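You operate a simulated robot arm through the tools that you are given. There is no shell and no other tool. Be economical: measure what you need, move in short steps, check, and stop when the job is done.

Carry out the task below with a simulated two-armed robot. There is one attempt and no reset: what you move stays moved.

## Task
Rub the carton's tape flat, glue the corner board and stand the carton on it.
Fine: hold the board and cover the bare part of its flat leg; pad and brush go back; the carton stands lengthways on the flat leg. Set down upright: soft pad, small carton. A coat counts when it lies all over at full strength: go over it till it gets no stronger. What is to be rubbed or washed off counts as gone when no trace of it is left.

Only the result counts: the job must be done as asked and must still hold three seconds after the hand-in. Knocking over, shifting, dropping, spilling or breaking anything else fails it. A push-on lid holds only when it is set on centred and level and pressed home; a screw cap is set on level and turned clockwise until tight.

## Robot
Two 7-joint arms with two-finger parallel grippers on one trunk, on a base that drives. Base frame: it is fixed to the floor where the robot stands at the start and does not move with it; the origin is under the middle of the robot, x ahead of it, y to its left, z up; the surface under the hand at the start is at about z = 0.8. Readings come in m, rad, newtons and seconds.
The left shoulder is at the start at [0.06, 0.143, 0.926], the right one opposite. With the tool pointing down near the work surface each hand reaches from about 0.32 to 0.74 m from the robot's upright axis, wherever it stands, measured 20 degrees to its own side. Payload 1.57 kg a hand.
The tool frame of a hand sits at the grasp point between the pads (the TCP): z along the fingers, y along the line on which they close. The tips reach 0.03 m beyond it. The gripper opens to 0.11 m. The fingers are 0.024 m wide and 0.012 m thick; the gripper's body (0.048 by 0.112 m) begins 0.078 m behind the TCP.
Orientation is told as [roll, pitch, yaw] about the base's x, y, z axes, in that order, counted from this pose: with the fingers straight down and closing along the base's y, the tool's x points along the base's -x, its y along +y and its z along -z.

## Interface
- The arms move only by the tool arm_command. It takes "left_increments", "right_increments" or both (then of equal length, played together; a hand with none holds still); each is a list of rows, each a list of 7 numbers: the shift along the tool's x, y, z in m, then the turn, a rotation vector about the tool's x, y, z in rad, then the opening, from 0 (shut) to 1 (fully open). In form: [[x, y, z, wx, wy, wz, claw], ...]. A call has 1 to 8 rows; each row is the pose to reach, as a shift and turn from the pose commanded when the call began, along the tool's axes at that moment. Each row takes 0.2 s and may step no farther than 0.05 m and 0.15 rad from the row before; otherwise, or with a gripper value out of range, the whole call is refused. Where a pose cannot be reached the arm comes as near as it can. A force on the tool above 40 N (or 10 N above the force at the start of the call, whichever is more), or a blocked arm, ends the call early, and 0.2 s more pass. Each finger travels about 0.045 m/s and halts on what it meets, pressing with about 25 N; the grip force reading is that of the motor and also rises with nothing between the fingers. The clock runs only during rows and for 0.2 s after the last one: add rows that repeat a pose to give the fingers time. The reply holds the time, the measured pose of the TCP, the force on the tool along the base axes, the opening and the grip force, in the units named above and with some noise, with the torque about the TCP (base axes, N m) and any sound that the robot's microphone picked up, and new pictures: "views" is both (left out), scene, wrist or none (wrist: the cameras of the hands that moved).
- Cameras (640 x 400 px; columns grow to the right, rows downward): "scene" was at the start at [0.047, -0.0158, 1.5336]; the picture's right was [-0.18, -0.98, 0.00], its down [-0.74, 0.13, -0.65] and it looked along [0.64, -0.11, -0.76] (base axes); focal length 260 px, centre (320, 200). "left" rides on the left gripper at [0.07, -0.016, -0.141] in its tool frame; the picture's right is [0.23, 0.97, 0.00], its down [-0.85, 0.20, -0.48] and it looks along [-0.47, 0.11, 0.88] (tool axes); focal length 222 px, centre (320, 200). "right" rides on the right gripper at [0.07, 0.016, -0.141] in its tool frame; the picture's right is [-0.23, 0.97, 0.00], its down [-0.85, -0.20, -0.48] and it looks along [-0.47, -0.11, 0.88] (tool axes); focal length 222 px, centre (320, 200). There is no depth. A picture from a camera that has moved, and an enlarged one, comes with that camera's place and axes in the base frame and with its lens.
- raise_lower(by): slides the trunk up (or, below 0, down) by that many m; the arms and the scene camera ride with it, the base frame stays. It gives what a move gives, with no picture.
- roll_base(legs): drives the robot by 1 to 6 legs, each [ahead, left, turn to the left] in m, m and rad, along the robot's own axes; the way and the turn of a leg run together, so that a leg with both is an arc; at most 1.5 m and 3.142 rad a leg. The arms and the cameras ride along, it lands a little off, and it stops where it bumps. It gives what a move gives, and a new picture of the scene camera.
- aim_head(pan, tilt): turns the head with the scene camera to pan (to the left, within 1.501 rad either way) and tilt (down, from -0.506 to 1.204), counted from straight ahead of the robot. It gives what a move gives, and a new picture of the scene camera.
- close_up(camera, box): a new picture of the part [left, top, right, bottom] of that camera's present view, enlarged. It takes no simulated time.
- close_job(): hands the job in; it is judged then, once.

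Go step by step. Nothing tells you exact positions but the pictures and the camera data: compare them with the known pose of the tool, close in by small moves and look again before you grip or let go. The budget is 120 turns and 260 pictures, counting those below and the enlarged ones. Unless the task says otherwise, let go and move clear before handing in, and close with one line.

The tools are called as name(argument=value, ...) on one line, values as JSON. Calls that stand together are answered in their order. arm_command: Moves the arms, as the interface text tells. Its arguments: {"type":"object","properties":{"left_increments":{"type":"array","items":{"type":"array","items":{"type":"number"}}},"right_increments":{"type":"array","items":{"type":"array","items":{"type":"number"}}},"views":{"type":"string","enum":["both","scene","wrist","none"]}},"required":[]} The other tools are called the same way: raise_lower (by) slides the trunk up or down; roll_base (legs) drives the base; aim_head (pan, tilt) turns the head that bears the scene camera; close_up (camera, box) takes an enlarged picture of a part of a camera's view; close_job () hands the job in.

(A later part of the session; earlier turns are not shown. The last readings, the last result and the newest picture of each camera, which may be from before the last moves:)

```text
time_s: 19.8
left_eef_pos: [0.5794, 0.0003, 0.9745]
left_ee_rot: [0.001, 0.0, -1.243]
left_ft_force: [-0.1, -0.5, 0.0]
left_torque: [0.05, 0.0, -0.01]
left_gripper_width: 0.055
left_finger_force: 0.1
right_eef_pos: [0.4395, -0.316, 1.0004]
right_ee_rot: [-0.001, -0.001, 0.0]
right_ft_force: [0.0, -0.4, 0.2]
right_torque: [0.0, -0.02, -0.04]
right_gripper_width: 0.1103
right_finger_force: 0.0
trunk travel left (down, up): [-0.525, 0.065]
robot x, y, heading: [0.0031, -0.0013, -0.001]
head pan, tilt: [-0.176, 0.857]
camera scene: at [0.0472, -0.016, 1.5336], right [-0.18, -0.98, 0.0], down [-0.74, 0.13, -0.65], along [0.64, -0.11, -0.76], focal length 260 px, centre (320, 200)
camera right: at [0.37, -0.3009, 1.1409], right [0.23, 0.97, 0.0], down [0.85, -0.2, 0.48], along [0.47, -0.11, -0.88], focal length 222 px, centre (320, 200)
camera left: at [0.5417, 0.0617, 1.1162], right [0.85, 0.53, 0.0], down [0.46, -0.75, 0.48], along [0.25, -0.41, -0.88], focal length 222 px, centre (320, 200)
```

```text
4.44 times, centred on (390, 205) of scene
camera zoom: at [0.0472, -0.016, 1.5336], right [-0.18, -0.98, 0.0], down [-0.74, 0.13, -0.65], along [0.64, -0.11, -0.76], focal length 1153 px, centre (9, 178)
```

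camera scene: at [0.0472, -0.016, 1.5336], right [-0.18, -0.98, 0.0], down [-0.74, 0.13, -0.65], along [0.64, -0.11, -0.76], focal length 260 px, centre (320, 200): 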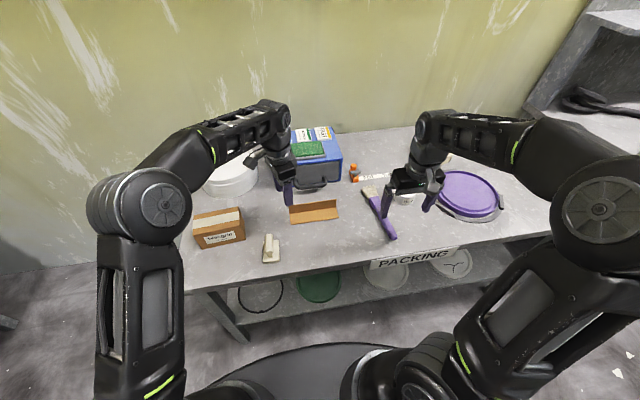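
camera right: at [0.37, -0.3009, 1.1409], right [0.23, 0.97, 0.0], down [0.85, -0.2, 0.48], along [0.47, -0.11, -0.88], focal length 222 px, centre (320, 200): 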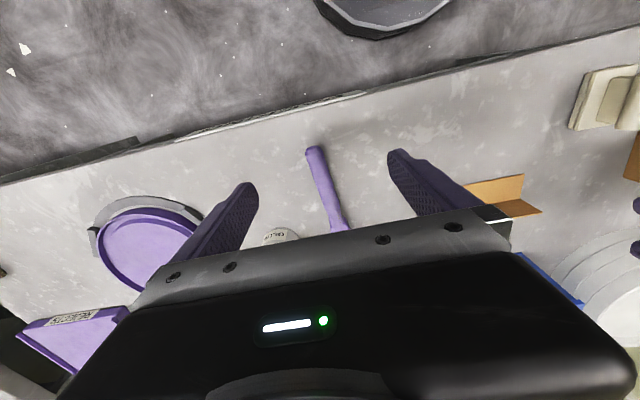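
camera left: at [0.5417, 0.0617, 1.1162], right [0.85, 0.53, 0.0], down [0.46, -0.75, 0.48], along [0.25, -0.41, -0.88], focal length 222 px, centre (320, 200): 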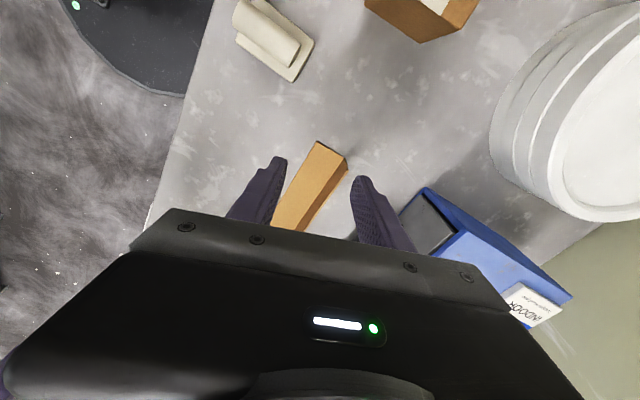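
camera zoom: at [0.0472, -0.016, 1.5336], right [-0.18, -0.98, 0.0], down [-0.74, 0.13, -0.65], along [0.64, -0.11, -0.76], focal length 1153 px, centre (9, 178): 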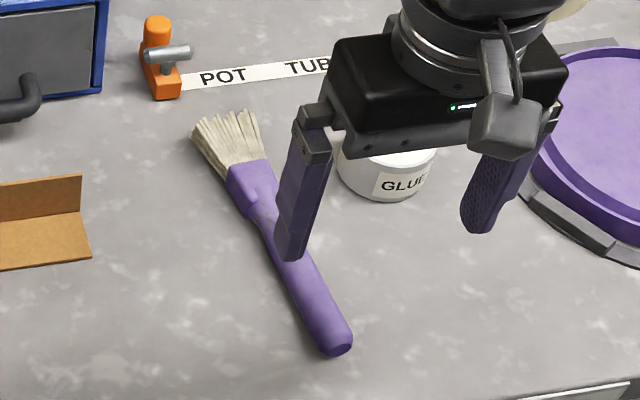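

The brush runs from (0.461,-0.331) to (0.698,-0.317). I'll tilt the right hand forward ~0.3 rad over its handle at x≈0.52 and bring the left hand over the board's left end.

arm_command(left_increments=[[-0.007, 0.01, 0, 0, 0, 0.11, 0.5], [-0.014, 0.02, 0.015, 0, 0, 0.22, 0.5], [-0.02, 0.03, 0.03, 0, 0, 0.328, 0.5], [-0.027, 0.041, 0.045, 0, 0, 0.328, 0.5], [-0.027, 0.041, 0.045, 0, 0, 0.328, 0.5]], right_increments=[[-0.02, -0.003, 0.02, 0, -0.1, -0.02, 0.6], [-0.04, -0.006, 0.045, 0, -0.2, -0.04, 0.6], [-0.06, -0.009, 0.07, 0, -0.3, -0.06, 0.6], [-0.0735, -0.0115, 0.1, 0, -0.3, -0.06, 0.6], [-0.0735, -0.0115, 0.1, 0, -0.3, -0.06, 0.6]])

close_up(camera="right", box=[200, 60, 480, 240])

close_up(camera="left", box=[200, 100, 440, 250])

close_up(camera="scene", box=[260, 150, 440, 262])

```text
time_s: 21.0
left_eef_pos: [0.6272, -0.0108, 0.9305]
left_ee_rot: [0.002, 0.0, -1.57]
left_ft_force: [0.4, -0.2, 0.5]
left_torque: [-0.02, 0.0, 0.04]
left_gripper_width: 0.0549
left_finger_force: 0.0
right_eef_pos: [0.5074, -0.3265, 0.8996]
right_ee_rot: [-0.01, -0.303, 0.063]
right_ft_force: [-0.1, 0.1, 0.7]
right_torque: [0.01, -0.01, 0.0]
right_gripper_width: 0.0661
right_finger_force: 0.0
trunk travel left (down, up): [-0.525, 0.065]
robot x, y, heading: [-0.0017, -0.0023, -0.002]
head pan, tilt: [-0.176, 0.857]
camera scene: at [0.0462, -0.0156, 1.5337], right [-0.18, -0.98, 0.0], down [-0.74, 0.13, -0.65], along [0.64, -0.12, -0.76], focal length 260 px, centre (320, 200)
camera right: at [0.3973, -0.316, 1.0135], right [0.16, 0.99, 0.06], down [0.69, -0.15, 0.71], along [0.71, -0.07, -0.7], focal length 222 px, centre (320, 200)
camera left: at [0.6111, 0.0587, 1.0709], right [0.97, 0.23, 0.0], down [0.2, -0.85, 0.48], along [0.11, -0.47, -0.88], focal length 222 px, centre (320, 200)
```

scene: 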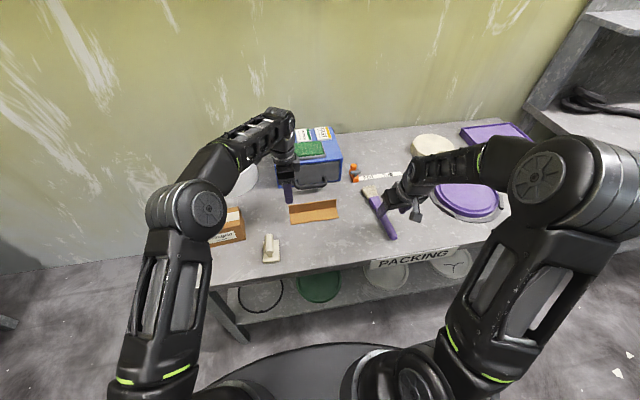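
right: 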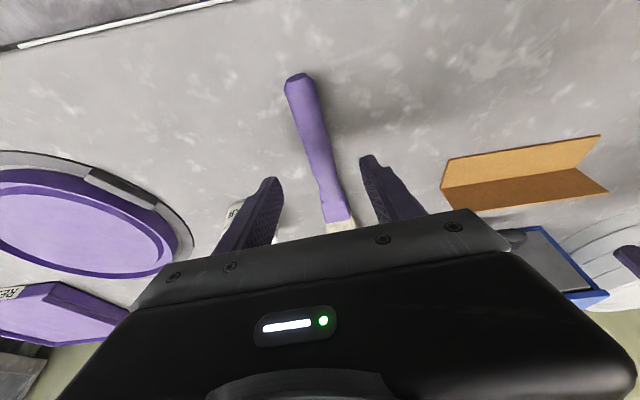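
left: 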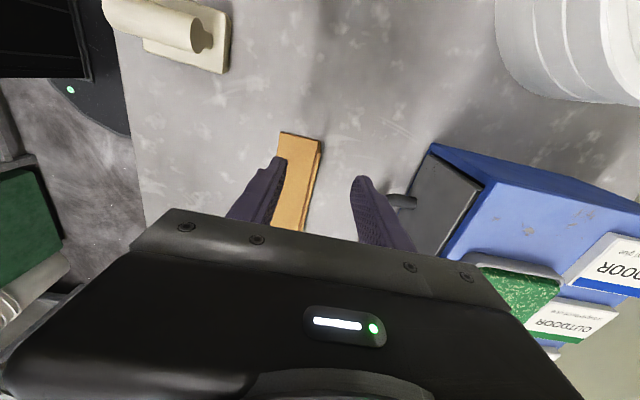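

```text
2.22 times, centred on (340, 150) of right
camera zoom: at [0.3973, -0.316, 1.0135], right [0.16, 0.99, 0.06], down [0.69, -0.15, 0.71], along [0.71, -0.07, -0.7], focal length 494 px, centre (276, 311)
```

zoom: 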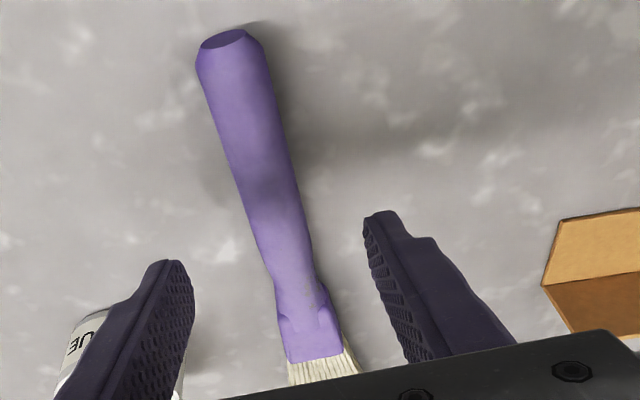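

```text
2.67 times, centred on (320, 175) of left
camera zoom: at [0.6111, 0.0587, 1.0709], right [0.97, 0.23, 0.0], down [0.2, -0.85, 0.48], along [0.11, -0.47, -0.88], focal length 592 px, centre (320, 267)
```

zoom: 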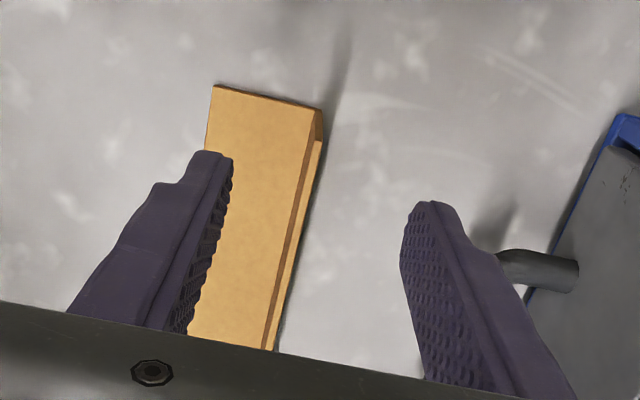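

```text
3.56 times, centred on (350, 206) of scene
camera zoom: at [0.0462, -0.0156, 1.5337], right [-0.18, -0.98, 0.0], down [-0.74, 0.13, -0.65], along [0.64, -0.12, -0.76], focal length 923 px, centre (213, 179)
```

zoom: 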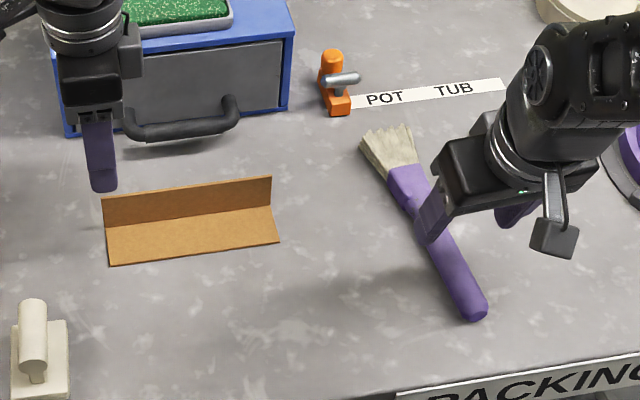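

Both hands are well aligned: left over the upright leg (x≈0.627), right over the brush handle. Descend both and close.

arm_command(left_increments=[[0, 0, 0.036, 0, 0, 0, 0.5], [0, 0, 0.0725, 0, 0, 0, 0.5], [0, 0, 0.0725, 0, 0, 0, 0.5], [0, 0, 0.0725, 0, 0, 0, 0], [0, 0, 0.0725, 0, 0, 0, 0], [0, 0, 0.0725, 0, 0, 0, 0], [0, 0, 0.0725, 0, 0, 0, 0], [0, 0, 0.0725, 0, 0, 0, 0]], right_increments=[[0.007, -0.0018, 0.032, 0, 0, 0, 0.6], [0.014, -0.0018, 0.0637, 0, 0, 0, 0.6], [0.014, -0.0018, 0.0637, 0, 0, 0, 0.6], [0.014, -0.0018, 0.0637, 0, 0, 0, 0], [0.014, -0.0018, 0.0637, 0, 0, 0, 0], [0.014, -0.0018, 0.0637, 0, 0, 0, 0], [0.014, -0.0018, 0.0637, 0, 0, 0, 0], [0.014, -0.0018, 0.0637, 0, 0, 0, 0]])

close_up(camera="scene", box=[260, 150, 440, 262])

```text
time_s: 22.8
left_eef_pos: [0.6275, -0.0106, 0.8567]
left_ee_rot: [0.001, 0.0, -1.567]
left_ft_force: [-0.2, -0.4, 0.4]
left_torque: [0.02, -0.01, -0.04]
left_gripper_width: 0.003
left_finger_force: 24.1
right_eef_pos: [0.5138, -0.3297, 0.8345]
right_ee_rot: [-0.009, -0.302, 0.062]
right_ft_force: [0.2, 0.0, 1.2]
right_torque: [0.0, 0.03, 0.04]
right_gripper_width: 0.0259
right_finger_force: 25.0
trunk travel left (down, up): [-0.525, 0.065]
robot x, y, heading: [0.0011, 0.0018, -0.004]
head pan, tilt: [-0.176, 0.857]
camera scene: at [0.047, -0.0158, 1.5336], right [-0.18, -0.98, 0.0], down [-0.74, 0.13, -0.65], along [0.64, -0.11, -0.76], focal length 260 px, centre (320, 200)
camera right: at [0.4046, -0.3194, 0.9486], right [0.16, 0.99, 0.06], down [0.69, -0.15, 0.71], along [0.71, -0.07, -0.7], focal length 222 px, centre (320, 200)
camera left: at [0.6108, 0.0598, 0.9984], right [0.97, 0.23, 0.0], down [0.2, -0.85, 0.48], along [0.11, -0.47, -0.88], focal length 222 px, centre (320, 200)
```

scene: 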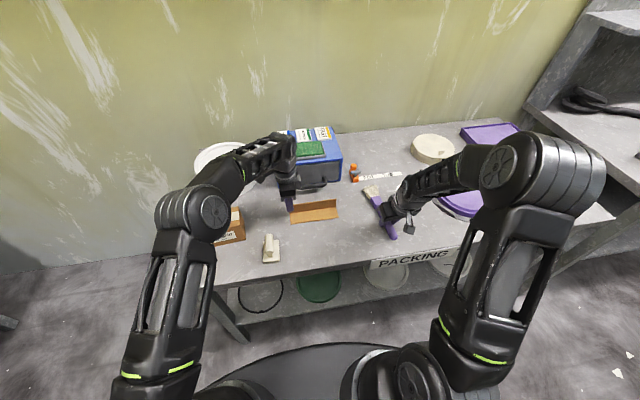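
right: 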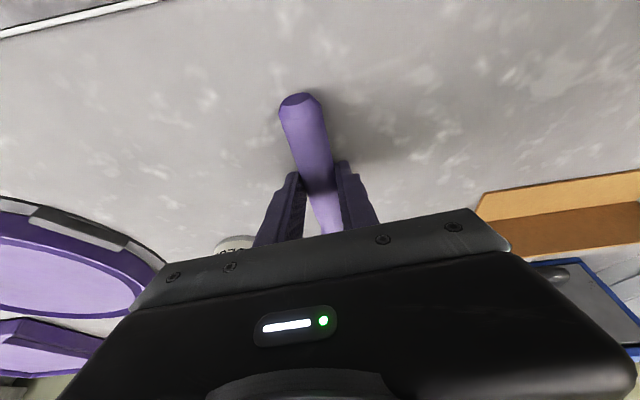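
left: 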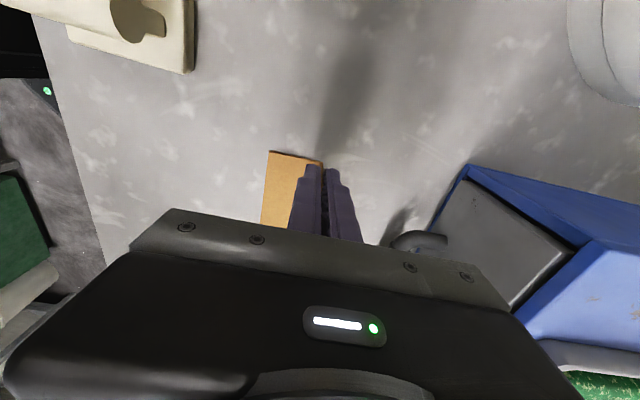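

```text
3.56 times, centred on (350, 206) of scene
camera zoom: at [0.047, -0.0158, 1.5336], right [-0.18, -0.98, 0.0], down [-0.74, 0.13, -0.65], along [0.64, -0.11, -0.76], focal length 923 px, centre (213, 179)
```

zoom: 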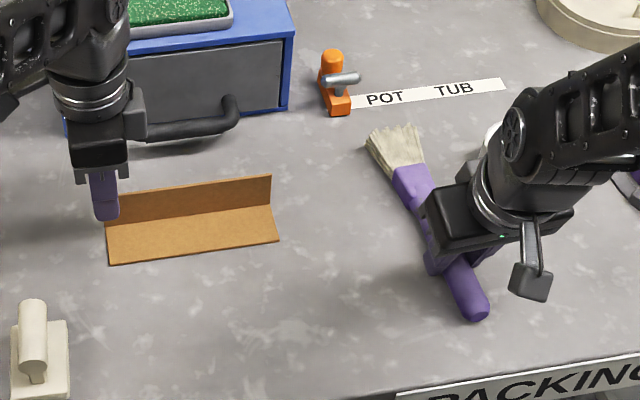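

Both gripped: board edge 3 mm, brush handle 26 mm. Lift the brush, nose it down and shift it left so I can see the glue pot.

arm_command(right_increments=[[-0.0148, 0, -0.0477, 0, 0, 0, 0], [-0.0296, 0, -0.094, 0, 0.0, 0, 0], [-0.0444, 0.02, -0.135, 0, 0.12, 0, 0], [-0.045, 0.05, -0.143, 0, 0.26, 0, 0], [-0.045, 0.08, -0.143, 0, 0.4, 0, 0], [-0.045, 0.08, -0.143, 0, 0.5, 0, 0], [-0.045, 0.08, -0.143, 0, 0.6, 0, 0], [-0.045, 0.08, -0.143, 0, 0.6, 0, 0]], views="both")

close_up(camera="scene", box=[320, 140, 460, 240])

```text
time_s: 24.6
left_eef_pos: [0.6271, -0.0112, 0.8564]
left_ee_rot: [0.0, 0.001, -1.568]
left_ft_force: [-0.2, -0.7, 1.7]
left_torque: [0.0, -0.02, 0.01]
left_gripper_width: 0.0029
left_finger_force: 24.5
right_eef_pos: [0.5097, -0.2494, 0.9851]
right_ee_rot: [-0.01, 0.249, 0.059]
right_ft_force: [0.3, -0.3, -0.6]
right_torque: [0.02, 0.12, 0.01]
right_gripper_width: 0.0258
right_finger_force: 24.8
right hand out of reach, approached as far as the arm can: row 7, 8
trunk travel left (down, up): [-0.525, 0.065]
robot x, y, heading: [0.0007, 0.0002, 0.002]
head pan, tilt: [-0.176, 0.857]
camera scene: at [0.0472, -0.0157, 1.5336], right [-0.18, -0.98, 0.0], down [-0.74, 0.13, -0.65], along [0.64, -0.12, -0.76], focal length 260 px, centre (320, 200)
camera right: at [0.4769, -0.2319, 1.1378], right [0.16, 0.98, -0.06], down [0.96, -0.14, 0.25], along [0.24, -0.1, -0.96], focal length 222 px, centre (320, 200)
```

scene: 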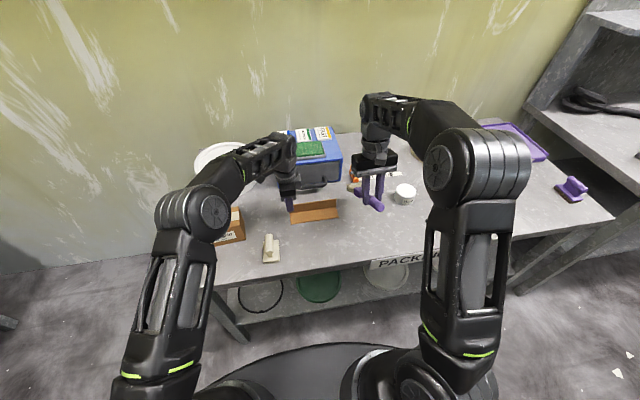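
right: 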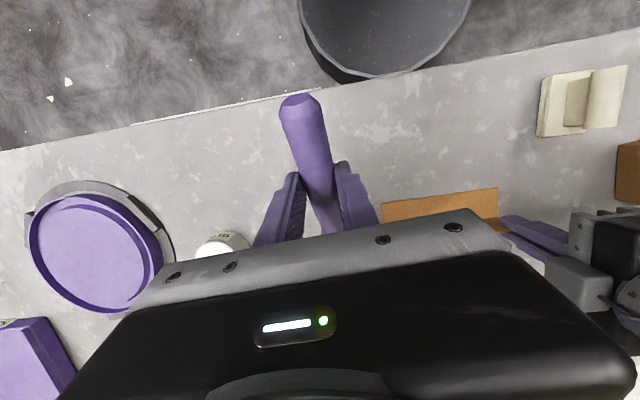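

```text
4.00 times, centred on (390, 190) of scene
camera zoom: at [0.0472, -0.0157, 1.5336], right [-0.18, -0.98, 0.0], down [-0.74, 0.13, -0.65], along [0.64, -0.12, -0.76], focal length 1038 px, centre (40, 240)
```

zoom: 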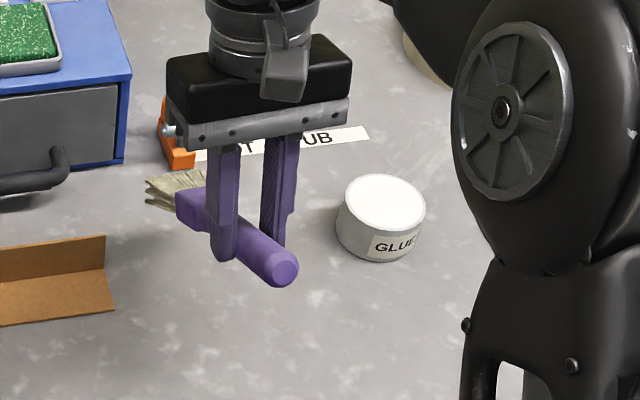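

The brush is up. Checking whether the pot is open.

close_up(camera="scene", box=[390, 175, 430, 210])

close_up(camera="scene", box=[340, 165, 400, 215])

```text
11.43 times, centred on (410, 192) of scene
camera zoom: at [0.0472, -0.0157, 1.5336], right [-0.18, -0.98, 0.0], down [-0.74, 0.13, -0.65], along [0.64, -0.12, -0.76], focal length 2966 px, centre (-709, 286)
```

zoom: 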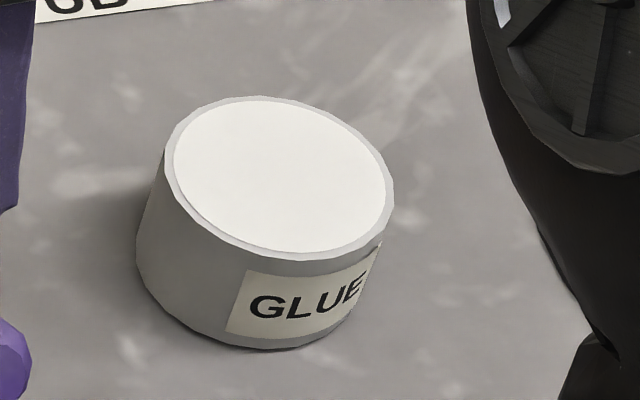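

```text
8.00 times, centred on (370, 190) of scene
camera zoom: at [0.0472, -0.0157, 1.5336], right [-0.18, -0.98, 0.0], down [-0.74, 0.13, -0.65], along [0.64, -0.12, -0.76], focal length 2076 px, centre (-80, 280)
```

zoom: 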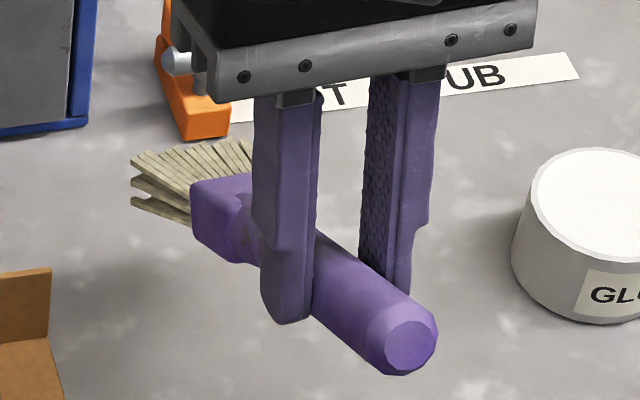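

The pot is open and full to the brim; its glue surface centre is about (0.626,-0.440,0.843). The bristle tip is near (0.653,-0.227,0.867); carry the brush over the pot.

arm_command(right_increments=[[0.006, -0.042, -0.01, 0, 0, 0, 0], [0.012, -0.085, -0.01, 0, 0, 0, 0], [0.019, -0.127, -0.01, 0, 0, 0, 0], [0.026, -0.17, -0.01, 0, 0, 0, 0], [0.033, -0.2115, -0.01, 0, 0, 0, 0], [0.033, -0.2115, -0.01, 0, 0, 0, 0]], views="both")

close_up(camera="scene", box=[370, 150, 450, 220])

```text
time_s: 26.0
left_eef_pos: [0.6274, -0.0074, 0.8561]
left_ee_rot: [0.0, -0.003, -1.564]
left_ft_force: [0.8, 1.1, 2.1]
left_torque: [0.04, 0.05, -0.01]
left_gripper_width: 0.0028
left_finger_force: 24.1
right_eef_pos: [0.4935, -0.3899, 1.0089]
right_ee_rot: [-0.03, 0.21, 0.066]
right_ft_force: [0.3, 1.0, -1.1]
right_torque: [-0.07, 0.06, 0.03]
right_gripper_width: 0.0261
right_finger_force: 25.1
right hand out of reach, approached as far as the arm can: row 1, 2, 3, 4, 5, 6
trunk travel left (down, up): [-0.525, 0.065]
robot x, y, heading: [0.0007, -0.0003, 0.004]
head pan, tilt: [-0.176, 0.857]
camera scene: at [0.0471, -0.0125, 1.5337], right [-0.17, -0.98, 0.0], down [-0.74, 0.13, -0.65], along [0.64, -0.12, -0.76], focal length 260 px, centre (320, 200)
camera right: at [0.4534, -0.3722, 1.1603], right [0.15, 0.99, -0.08], down [0.95, -0.12, 0.29], along [0.28, -0.12, -0.95], focal length 222 px, centre (320, 200)
```

scene: 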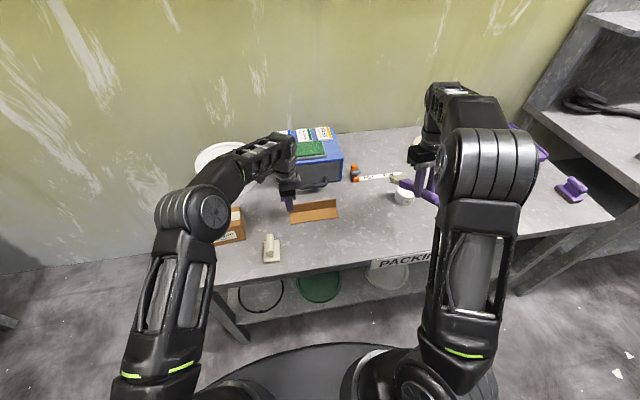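
right: 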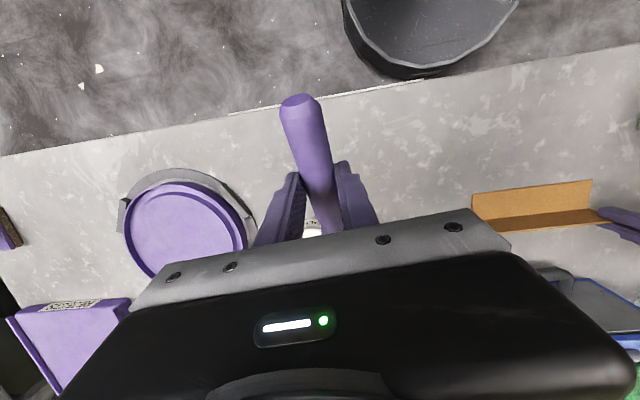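

```text
5.71 times, centred on (410, 185) of scene
camera zoom: at [0.0471, -0.0125, 1.5337], right [-0.17, -0.98, 0.0], down [-0.74, 0.13, -0.65], along [0.64, -0.12, -0.76], focal length 1483 px, centre (-194, 286)
```

zoom: 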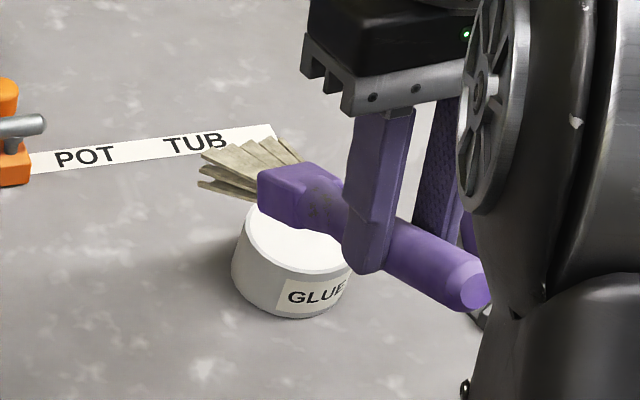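

The back-tilt is beyond reach there, so I'll use a shallower nose-down angle (the glue is flush with the brim). First undo the tilt and raise a bit to find the true commanded pose.

arm_command(right_increments=[[0, 0, -0.015, 0, -0.13, 0, 0], [0, 0, -0.03, 0, -0.25, 0, 0], [0, 0, -0.03, 0, -0.25, 0, 0]], views="none")

close_up(camera="scene", box=[370, 150, 450, 220])

```text
time_s: 26.8
left_eef_pos: [0.6284, -0.0104, 0.8572]
left_ee_rot: [-0.002, 0.002, -1.567]
left_ft_force: [0.6, 0.2, 0.7]
left_torque: [0.03, 0.02, 0.02]
left_gripper_width: 0.0027
left_finger_force: 24.3
right_eef_pos: [0.4993, -0.3917, 1.0375]
right_ee_rot: [-0.01, -0.001, 0.06]
right_ft_force: [-0.9, 0.6, -1.0]
right_torque: [-0.03, 0.09, 0.01]
right_gripper_width: 0.0258
right_finger_force: 25.3
trunk travel left (down, up): [-0.525, 0.065]
robot x, y, heading: [-0.0023, -0.0018, -0.004]
head pan, tilt: [-0.176, 0.857]
```

```text
5.71 times, centred on (410, 185) of scene
camera zoom: at [0.0471, -0.0157, 1.5336], right [-0.18, -0.98, 0.0], down [-0.74, 0.13, -0.65], along [0.64, -0.11, -0.76], focal length 1483 px, centre (-194, 286)
```

zoom: 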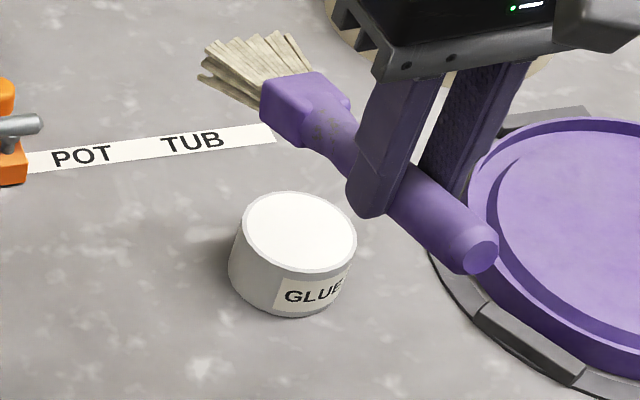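

The commanded pose follows the reached one. Now move over the pot with brush pitch ≈0.35, tip about 3 cm above the glue.

arm_command(right_increments=[[0.006, -0.018, 0.005, 0, 0.0, 0, 0], [0.013, -0.035, 0.02, 0, 0.0, 0, 0], [0.019, -0.053, 0.04, 0, 0.05, 0, 0], [0.0253, -0.0696, 0.065, 0, 0.05, 0, 0], [0.0253, -0.0696, 0.082, 0, 0.05, 0, 0], [0.0253, -0.0696, 0.082, 0, 0.05, 0, 0]], views="both")

close_up(camera="scene", box=[370, 150, 450, 220])

```text
time_s: 28.2
left_eef_pos: [0.6281, -0.0102, 0.857]
left_ee_rot: [-0.001, -0.001, -1.568]
left_ft_force: [0.2, -0.7, -0.6]
left_torque: [0.02, 0.06, 0.01]
left_gripper_width: 0.0031
left_finger_force: 23.6
right_eef_pos: [0.4796, -0.4654, 0.9586]
right_ee_rot: [-0.009, 0.049, 0.06]
right_ft_force: [-0.1, -0.5, -0.9]
right_torque: [0.01, 0.05, 0.03]
right_gripper_width: 0.0256
right_finger_force: 25.0
trunk travel left (down, up): [-0.525, 0.065]
robot x, y, heading: [0.0018, -0.0004, 0.002]
head pan, tilt: [-0.176, 0.857]
camera scene: at [0.0471, -0.0159, 1.5336], right [-0.18, -0.98, 0.0], down [-0.74, 0.13, -0.65], along [0.64, -0.11, -0.76], focal length 260 px, centre (320, 200)
camera right: at [0.415, -0.4515, 1.1024], right [0.17, 0.99, -0.02], down [0.89, -0.14, 0.44], along [0.43, -0.09, -0.9], focal length 222 px, centre (320, 200)
```

scene: 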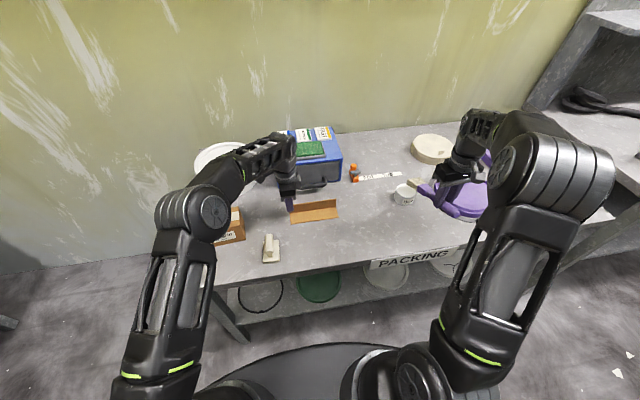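
right: 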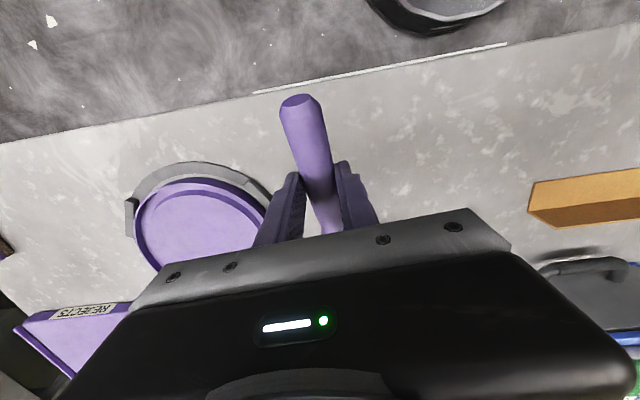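

```text
5.71 times, centred on (410, 185) of scene
camera zoom: at [0.0471, -0.0159, 1.5336], right [-0.18, -0.98, 0.0], down [-0.74, 0.13, -0.65], along [0.64, -0.11, -0.76], focal length 1483 px, centre (-194, 286)
```

zoom: 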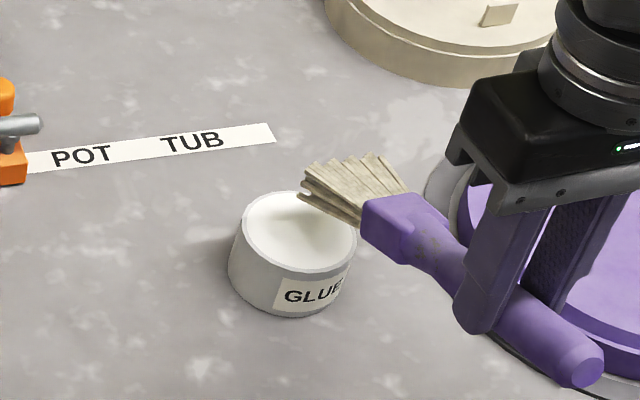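

The tip is at about (0.642,-0.458,0.879); shift left 18 mm and lower toward the glue surface.

arm_command(right_increments=[[0.003, 0.018, 0.0, 0, 0.0, 0, 0], [0.0033, 0.018, 0.015, 0, 0.0, 0, 0], [0.0033, 0.018, 0.03, 0, 0, 0, 0], [0.0033, 0.018, 0.037, 0, 0, 0, 0]], views="none")

close_up(camera="scene", box=[380, 165, 440, 215])

```text
time_s: 29.2
left_eef_pos: [0.6274, -0.0107, 0.8564]
left_ee_rot: [-0.002, 0.001, -1.567]
left_ft_force: [-0.4, -0.3, 1.2]
left_torque: [-0.02, 0.0, -0.03]
left_gripper_width: 0.0032
left_finger_force: 24.0
right_eef_pos: [0.4716, -0.4476, 0.9214]
right_ee_rot: [-0.012, 0.046, 0.059]
right_ft_force: [0.2, -0.2, 2.4]
right_torque: [-0.02, -0.52, -0.09]
right_gripper_width: 0.0259
right_finger_force: 24.6
trunk travel left (down, up): [-0.525, 0.065]
robot x, y, heading: [0.0012, 0.0019, 0.002]
head pan, tilt: [-0.176, 0.857]
```

```text
8.00 times, centred on (410, 190) of scene
camera zoom: at [0.0464, -0.0157, 1.5337], right [-0.18, -0.98, 0.0], down [-0.74, 0.13, -0.65], along [0.64, -0.12, -0.76], focal length 2076 px, centre (-400, 280)
```

zoom: 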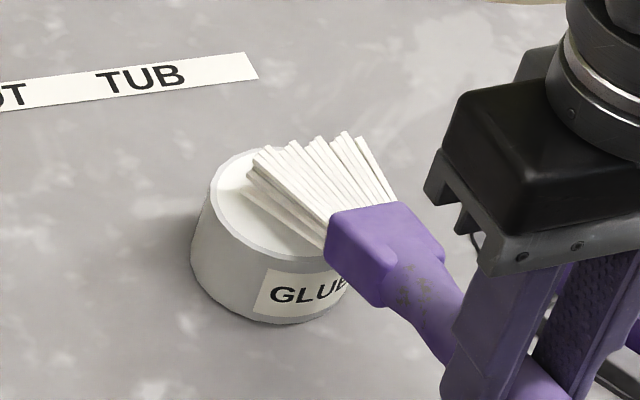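

Bristles are loaded white with glue. Lift and swing the brush so it points left along the board.

arm_command(right_increments=[[0, 0, -0.03, 0, 0, 0, 0], [0, 0, -0.066, 0, 0, 0, 0], [-0.018, 0.015, -0.066, 0.007, 0, -0.14, 0], [-0.036, 0.03, -0.066, 0.014, 0, -0.28, 0], [-0.054, 0.045, -0.066, 0.021, 0, -0.42, 0], [-0.072, 0.06, -0.066, 0.028, 0, -0.56, 0], [-0.09, 0.075, -0.066, 0.035, 0, -0.7, 0], [-0.1, 0.085, -0.066, 0.042, 0, -0.84, 0]], views="scene")

```text
time_s: 31.0
left_eef_pos: [0.6267, -0.0116, 0.8564]
left_ee_rot: [0.0, -0.001, -1.567]
left_ft_force: [-0.1, -0.6, -0.8]
left_torque: [0.01, -0.01, 0.0]
left_gripper_width: 0.0029
left_finger_force: 24.5
right_eef_pos: [0.5727, -0.3556, 0.9795]
right_ee_rot: [-0.005, 0.056, 0.903]
right_ft_force: [-0.8, 0.1, -0.2]
right_torque: [-0.04, 0.04, 0.04]
right_gripper_width: 0.0261
right_finger_force: 25.3
trunk travel left (down, up): [-0.525, 0.065]
robot x, y, heading: [0.0016, -0.0031, -0.004]
head pan, tilt: [-0.176, 0.857]
camera scene: at [0.0472, -0.0158, 1.5336], right [-0.18, -0.98, 0.0], down [-0.74, 0.13, -0.65], along [0.64, -0.11, -0.76], focal length 260 px, centre (320, 200)
```

scene: 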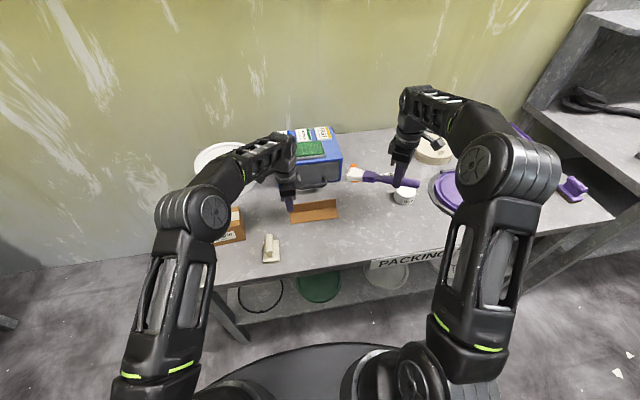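

Swing the rest of the way to face along +y, then look.

arm_command(right_increments=[[-0.01, 0, 0, 0.007, 0, -0.13, 0], [-0.02, 0, 0, 0.013, 0, -0.26, 0], [-0.03, 0, 0.01, 0.02, 0, -0.39, 0], [-0.04, 0, 0.015, 0.026, 0, -0.52, 0], [-0.047, 0, 0.02, 0.031, 0, -0.62, 0], [-0.047, 0, 0.02, 0.031, 0, -0.62, 0]], views="both")

close_up(camera="scene", box=[270, 150, 430, 250])

```text
time_s: 32.4
left_eef_pos: [0.6273, -0.0109, 0.8575]
left_ee_rot: [0.0, 0.0, -1.568]
left_ft_force: [0.2, 0.3, 0.5]
left_torque: [-0.01, 0.01, -0.02]
left_gripper_width: 0.003
left_finger_force: 24.4
right_eef_pos: [0.5994, -0.3204, 0.9594]
right_ee_rot: [-0.003, 0.059, 1.523]
right_ft_force: [-0.7, -0.1, -0.4]
right_torque: [-0.08, 0.0, 0.01]
right_gripper_width: 0.0259
right_finger_force: 25.1
trunk travel left (down, up): [-0.525, 0.065]
robot x, y, heading: [-0.0011, -0.0019, -0.0]
head pan, tilt: [-0.176, 0.857]
camera scene: at [0.0471, -0.0159, 1.5336], right [-0.18, -0.98, 0.0], down [-0.74, 0.13, -0.65], along [0.64, -0.11, -0.76], focal length 260 px, centre (320, 200)
camera right: at [0.5797, -0.3799, 1.1036], right [-0.96, 0.27, -0.02], down [0.24, 0.87, 0.43], along [0.13, 0.41, -0.9], focal length 222 px, centre (320, 200)
```

scene: 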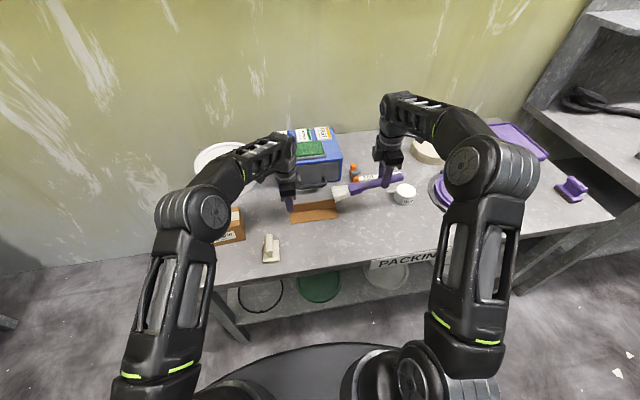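
right: 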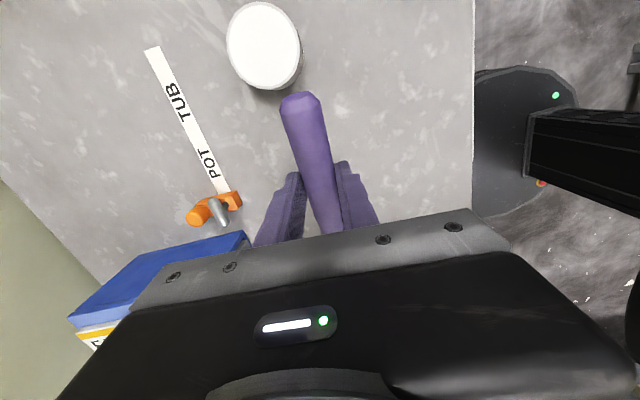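

```text
4.00 times, centred on (350, 200) of scene
camera zoom: at [0.0471, -0.0159, 1.5336], right [-0.18, -0.98, 0.0], down [-0.74, 0.13, -0.65], along [0.64, -0.11, -0.76], focal length 1038 px, centre (200, 200)
```

zoom: 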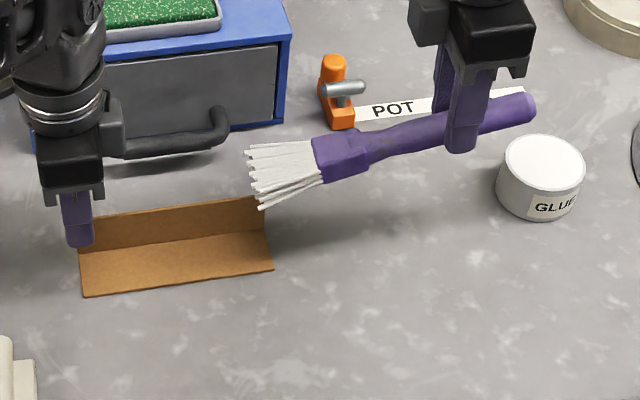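

Tip at about (0.612,-0.160,0.885). Straighten by 0.06 rad and lower toward the flat leg's right end.

arm_command(right_increments=[[0, 0, 0.03, 0.003, 0, -0.06, 0], [0, 0, 0.06, 0.003, 0, -0.06, 0], [0, 0, 0.065, 0.003, 0, -0.06, 0], [0, 0, 0.065, 0.003, 0, -0.06, 0]], views="wrist")

close_up(camera="scene", box=[280, 170, 400, 245])

close_up(camera="left", box=[160, 120, 420, 260])

```text
time_s: 33.4
left_eef_pos: [0.628, -0.0103, 0.8551]
left_ee_rot: [0.001, 0.001, -1.568]
left_ft_force: [0.1, -0.1, 0.0]
left_torque: [0.01, 0.04, 0.01]
left_gripper_width: 0.0025
left_finger_force: 24.1
right_eef_pos: [0.5983, -0.3224, 0.8941]
right_ee_rot: [-0.001, 0.059, 1.581]
right_ft_force: [0.3, -0.3, -0.6]
right_torque: [-0.06, 0.0, -0.01]
right_gripper_width: 0.0261
right_finger_force: 24.5
trunk travel left (down, up): [-0.525, 0.065]
robot x, y, heading: [0.0012, 0.0007, 0.002]
head pan, tilt: [-0.176, 0.857]
camera right: at [0.5833, -0.3833, 1.0379], right [-0.98, 0.22, -0.01], down [0.19, 0.88, 0.43], along [0.11, 0.41, -0.9], focal length 222 px, centre (320, 200)
```

right: 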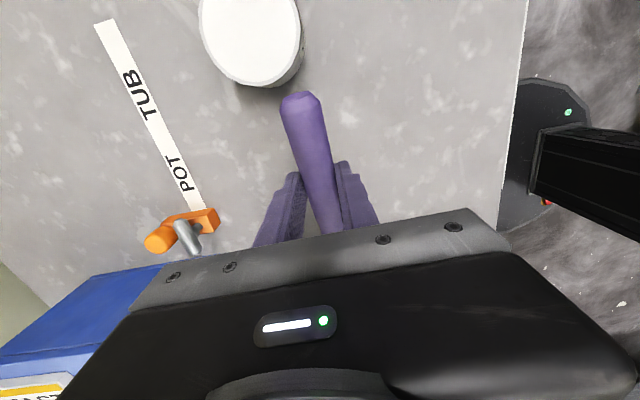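

```text
5.33 times, centred on (340, 208) of scene
camera zoom: at [0.0471, -0.0159, 1.5336], right [-0.18, -0.98, 0.0], down [-0.74, 0.13, -0.65], along [0.64, -0.11, -0.76], focal length 1384 px, centre (213, 160)
```

zoom: 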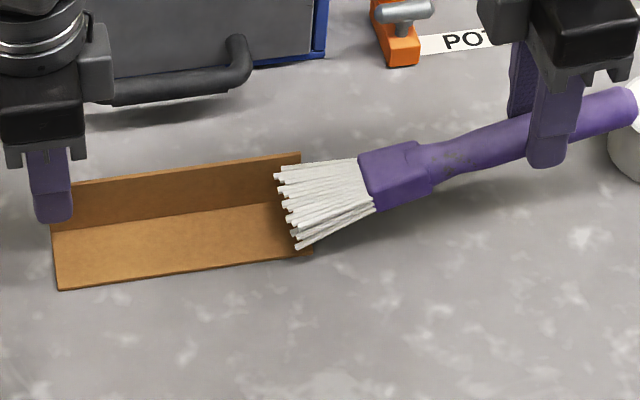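

```text
2.46 times, centred on (290, 190) of left
camera zoom: at [0.6109, 0.0597, 0.9983], right [0.97, 0.23, 0.0], down [0.2, -0.85, 0.48], along [0.11, -0.47, -0.88], focal length 547 px, centre (394, 225)
```

zoom: 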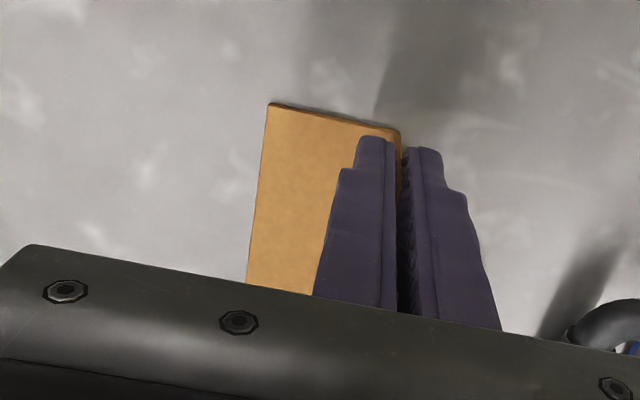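

The bristle edge spans x≈0.571–0.631, slightly wide for the leg; shift 4 mm toward the robot and lower to contact.

arm_command(right_increments=[[0, 0.004, 0.006, 0, 0, 0, 0], [0, 0.004, 0.012, 0, 0, 0, 0], [0, 0.004, 0.018, 0, 0, 0, 0], [0, 0.004, 0.018, 0, 0, 0, 0]], views="none")

close_up(camera="scene", box=[280, 170, 400, 245])

```text
time_s: 34.4
left_eef_pos: [0.6268, -0.0111, 0.8567]
left_ee_rot: [0.0, 0.0, -1.567]
left_ft_force: [0.2, 2.1, -0.3]
left_torque: [0.15, -0.04, 0.0]
left_gripper_width: 0.0028
left_finger_force: 23.9
right_eef_pos: [0.5948, -0.325, 0.8748]
right_ee_rot: [-0.002, 0.06, 1.581]
right_ft_force: [0.5, -2.8, 5.2]
right_torque: [0.65, -0.03, -0.07]
right_gripper_width: 0.0261
right_finger_force: 25.5
trunk travel left (down, up): [-0.525, 0.065]
robot x, y, heading: [-0.0015, 0.0046, -0.001]
head pan, tilt: [-0.176, 0.857]
```

```text
5.33 times, centred on (340, 208) of scene
camera zoom: at [0.0467, -0.0159, 1.5337], right [-0.18, -0.98, 0.0], down [-0.74, 0.13, -0.65], along [0.64, -0.11, -0.76], focal length 1384 px, centre (213, 160)
```

zoom: 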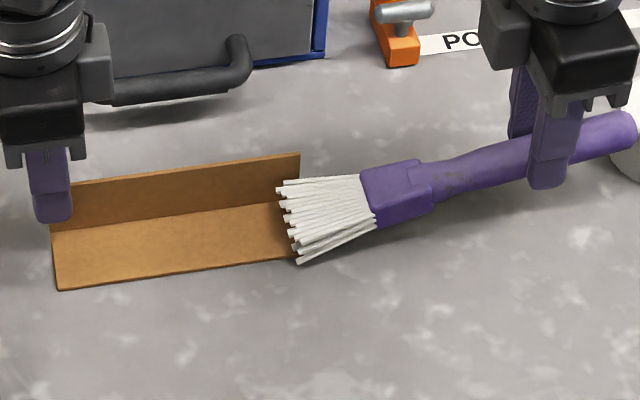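

Contact at 5 N. Stroke slowly left along the leg to the left end.

arm_command(right_increments=[[-0.02, 0, -0.0027, 0, 0, 0, 0], [-0.04, 0, -0.0039, 0, 0, 0, 0], [-0.06, 0, -0.005, 0, 0, 0, 0], [-0.08, 0, -0.006, 0, 0, 0, 0], [-0.1, 0, -0.0075, 0, 0, 0, 0], [-0.12, 0, -0.0087, 0, 0, 0, 0], [-0.14, 0, -0.01, 0, 0, 0, 0], [-0.152, 0, -0.0107, 0, 0, 0, 0]], views="none")

close_up(camera="scene", box=[270, 170, 390, 245])

```text
time_s: 36.2
left_eef_pos: [0.6272, -0.0055, 0.8561]
left_ee_rot: [0.001, 0.009, -1.566]
left_ft_force: [0.6, 22.7, 2.5]
left_torque: [0.13, 0.02, -0.29]
left_gripper_width: 0.0028
left_finger_force: 23.6
right_eef_pos: [0.5933, -0.179, 0.8761]
right_ee_rot: [0.0, 0.066, 1.575]
right_ft_force: [-3.2, -22.5, 1.9]
right_torque: [-0.51, 0.04, -0.13]
right_gripper_width: 0.0267
right_finger_force: 25.3
trunk travel left (down, up): [-0.525, 0.065]
robot x, y, heading: [0.0022, 0.0003, 0.004]
head pan, tilt: [-0.176, 0.857]
```

```text
5.33 times, centred on (330, 208) of scene
camera zoom: at [0.0466, -0.0158, 1.5337], right [-0.18, -0.98, 0.0], down [-0.74, 0.13, -0.65], along [0.64, -0.12, -0.76], focal length 1384 px, centre (267, 160)
```

zoom: 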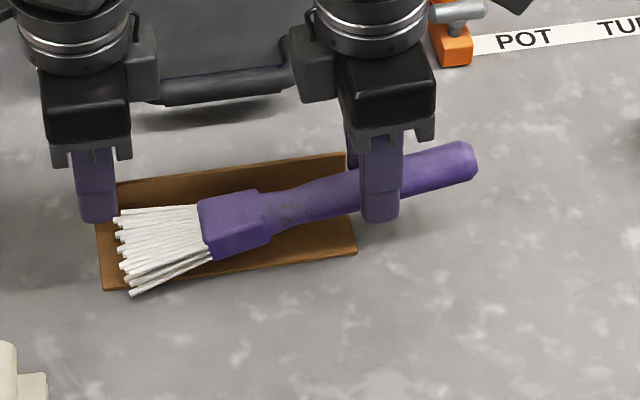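

The bristles ran against the left finger; back off now and inspect whether glue was laid.

arm_command(right_increments=[[0.015, 0, 0, 0, 0, 0, 0], [0.03, 0, -0.02, 0, 0, 0, 0], [0.06, 0, -0.04, 0, 0, 0, 0], [0.1, 0, -0.05, 0, 0, 0, 0]], views="none")

close_up(camera="scene", box=[270, 170, 390, 245])

```text
time_s: 37.2
left_eef_pos: [0.6278, -0.0114, 0.8559]
left_ee_rot: [0.0, -0.001, -1.568]
left_ft_force: [0.6, 0.9, 1.2]
left_torque: [0.05, 0.05, 0.03]
left_gripper_width: 0.003
left_finger_force: 24.2
right_eef_pos: [0.5924, -0.2732, 0.9325]
right_ee_rot: [-0.002, 0.056, 1.581]
right_ft_force: [0.5, 0.3, -1.4]
right_torque: [-0.06, 0.0, 0.0]
right_gripper_width: 0.026
right_finger_force: 24.8
trunk travel left (down, up): [-0.525, 0.065]
robot x, y, heading: [0.0004, -0.002, -0.0]
head pan, tilt: [-0.176, 0.857]
```

```text
5.33 times, centred on (330, 208) of scene
camera zoom: at [0.047, -0.0166, 1.5336], right [-0.18, -0.98, 0.0], down [-0.74, 0.13, -0.65], along [0.64, -0.11, -0.76], focal length 1384 px, centre (267, 160)
```

zoom: 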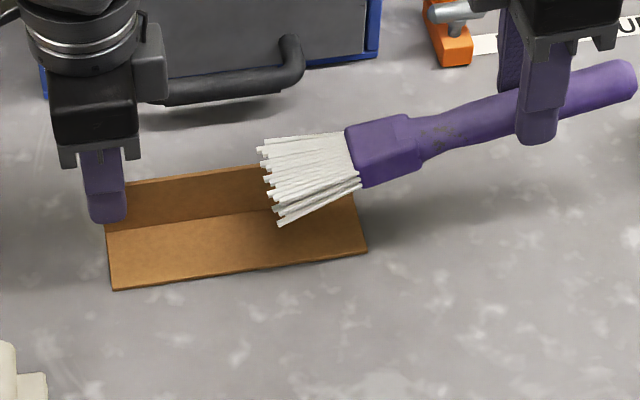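

close_up(camera="scene", box=[285, 195, 345, 228])

close_up(camera="left", box=[220, 130, 360, 250])

```text
10.67 times, centred on (315, 212) of scene
camera zoom: at [0.047, -0.0166, 1.5336], right [-0.18, -0.98, 0.0], down [-0.74, 0.13, -0.65], along [0.64, -0.11, -0.76], focal length 2768 px, centre (373, 77)
```

zoom: 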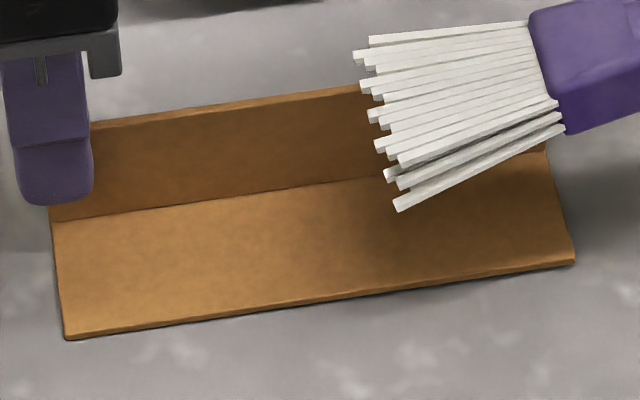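

```text
3.33 times, centred on (290, 190) of left
camera zoom: at [0.6108, 0.059, 0.9984], right [0.97, 0.23, 0.0], down [0.2, -0.85, 0.48], along [0.11, -0.47, -0.88], focal length 740 px, centre (420, 233)
```

zoom: 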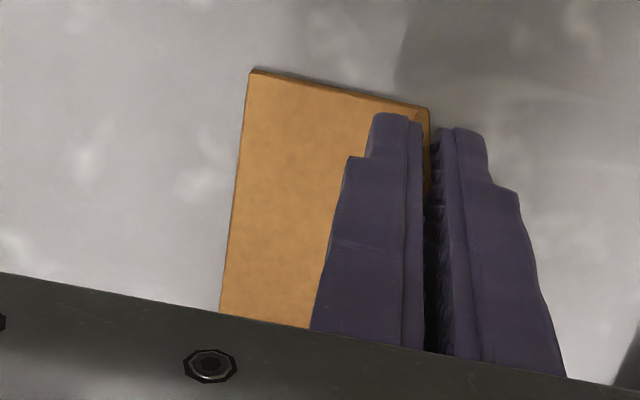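

No glue was laid because I stroked too lightly. I'll steepen the brush a little, go back to the right end, and press down to firm contact.

arm_command(right_increments=[[0.02, 0, 0.0, 0, 0.08, 0, 0], [0.041, 0, 0.01, 0, 0.15, 0, 0], [0.041, 0, 0.02, 0, 0.15, 0, 0], [0.041, 0, 0.026, 0, 0.15, 0, 0], [0.041, 0, 0.031, 0, 0.15, 0, 0]], views="none")

close_up(camera="scene", box=[280, 170, 400, 245])

```text
time_s: 38.4
left_eef_pos: [0.6266, -0.0119, 0.8569]
left_ee_rot: [0.001, 0.001, -1.568]
left_ft_force: [0.6, 0.5, -0.1]
left_torque: [0.01, -0.02, 0.0]
left_gripper_width: 0.0028
left_finger_force: 23.9
right_eef_pos: [0.5958, -0.3148, 0.9038]
right_ee_rot: [-0.001, 0.211, 1.582]
right_ft_force: [0.4, -0.2, -1.3]
right_torque: [-0.06, 0.01, 0.01]
right_gripper_width: 0.0261
right_finger_force: 25.0
trunk travel left (down, up): [-0.525, 0.065]
robot x, y, heading: [0.0005, 0.0002, -0.003]
head pan, tilt: [-0.176, 0.857]
```

```text
5.33 times, centred on (340, 208) of scene
camera zoom: at [0.0472, -0.0159, 1.5336], right [-0.18, -0.98, 0.0], down [-0.74, 0.13, -0.65], along [0.64, -0.11, -0.76], focal length 1384 px, centre (213, 160)
```

zoom: 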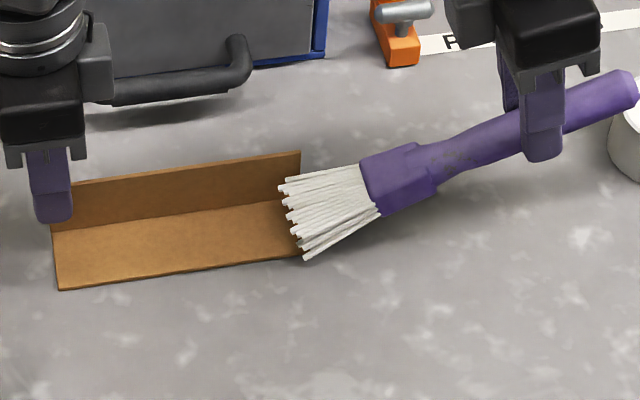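

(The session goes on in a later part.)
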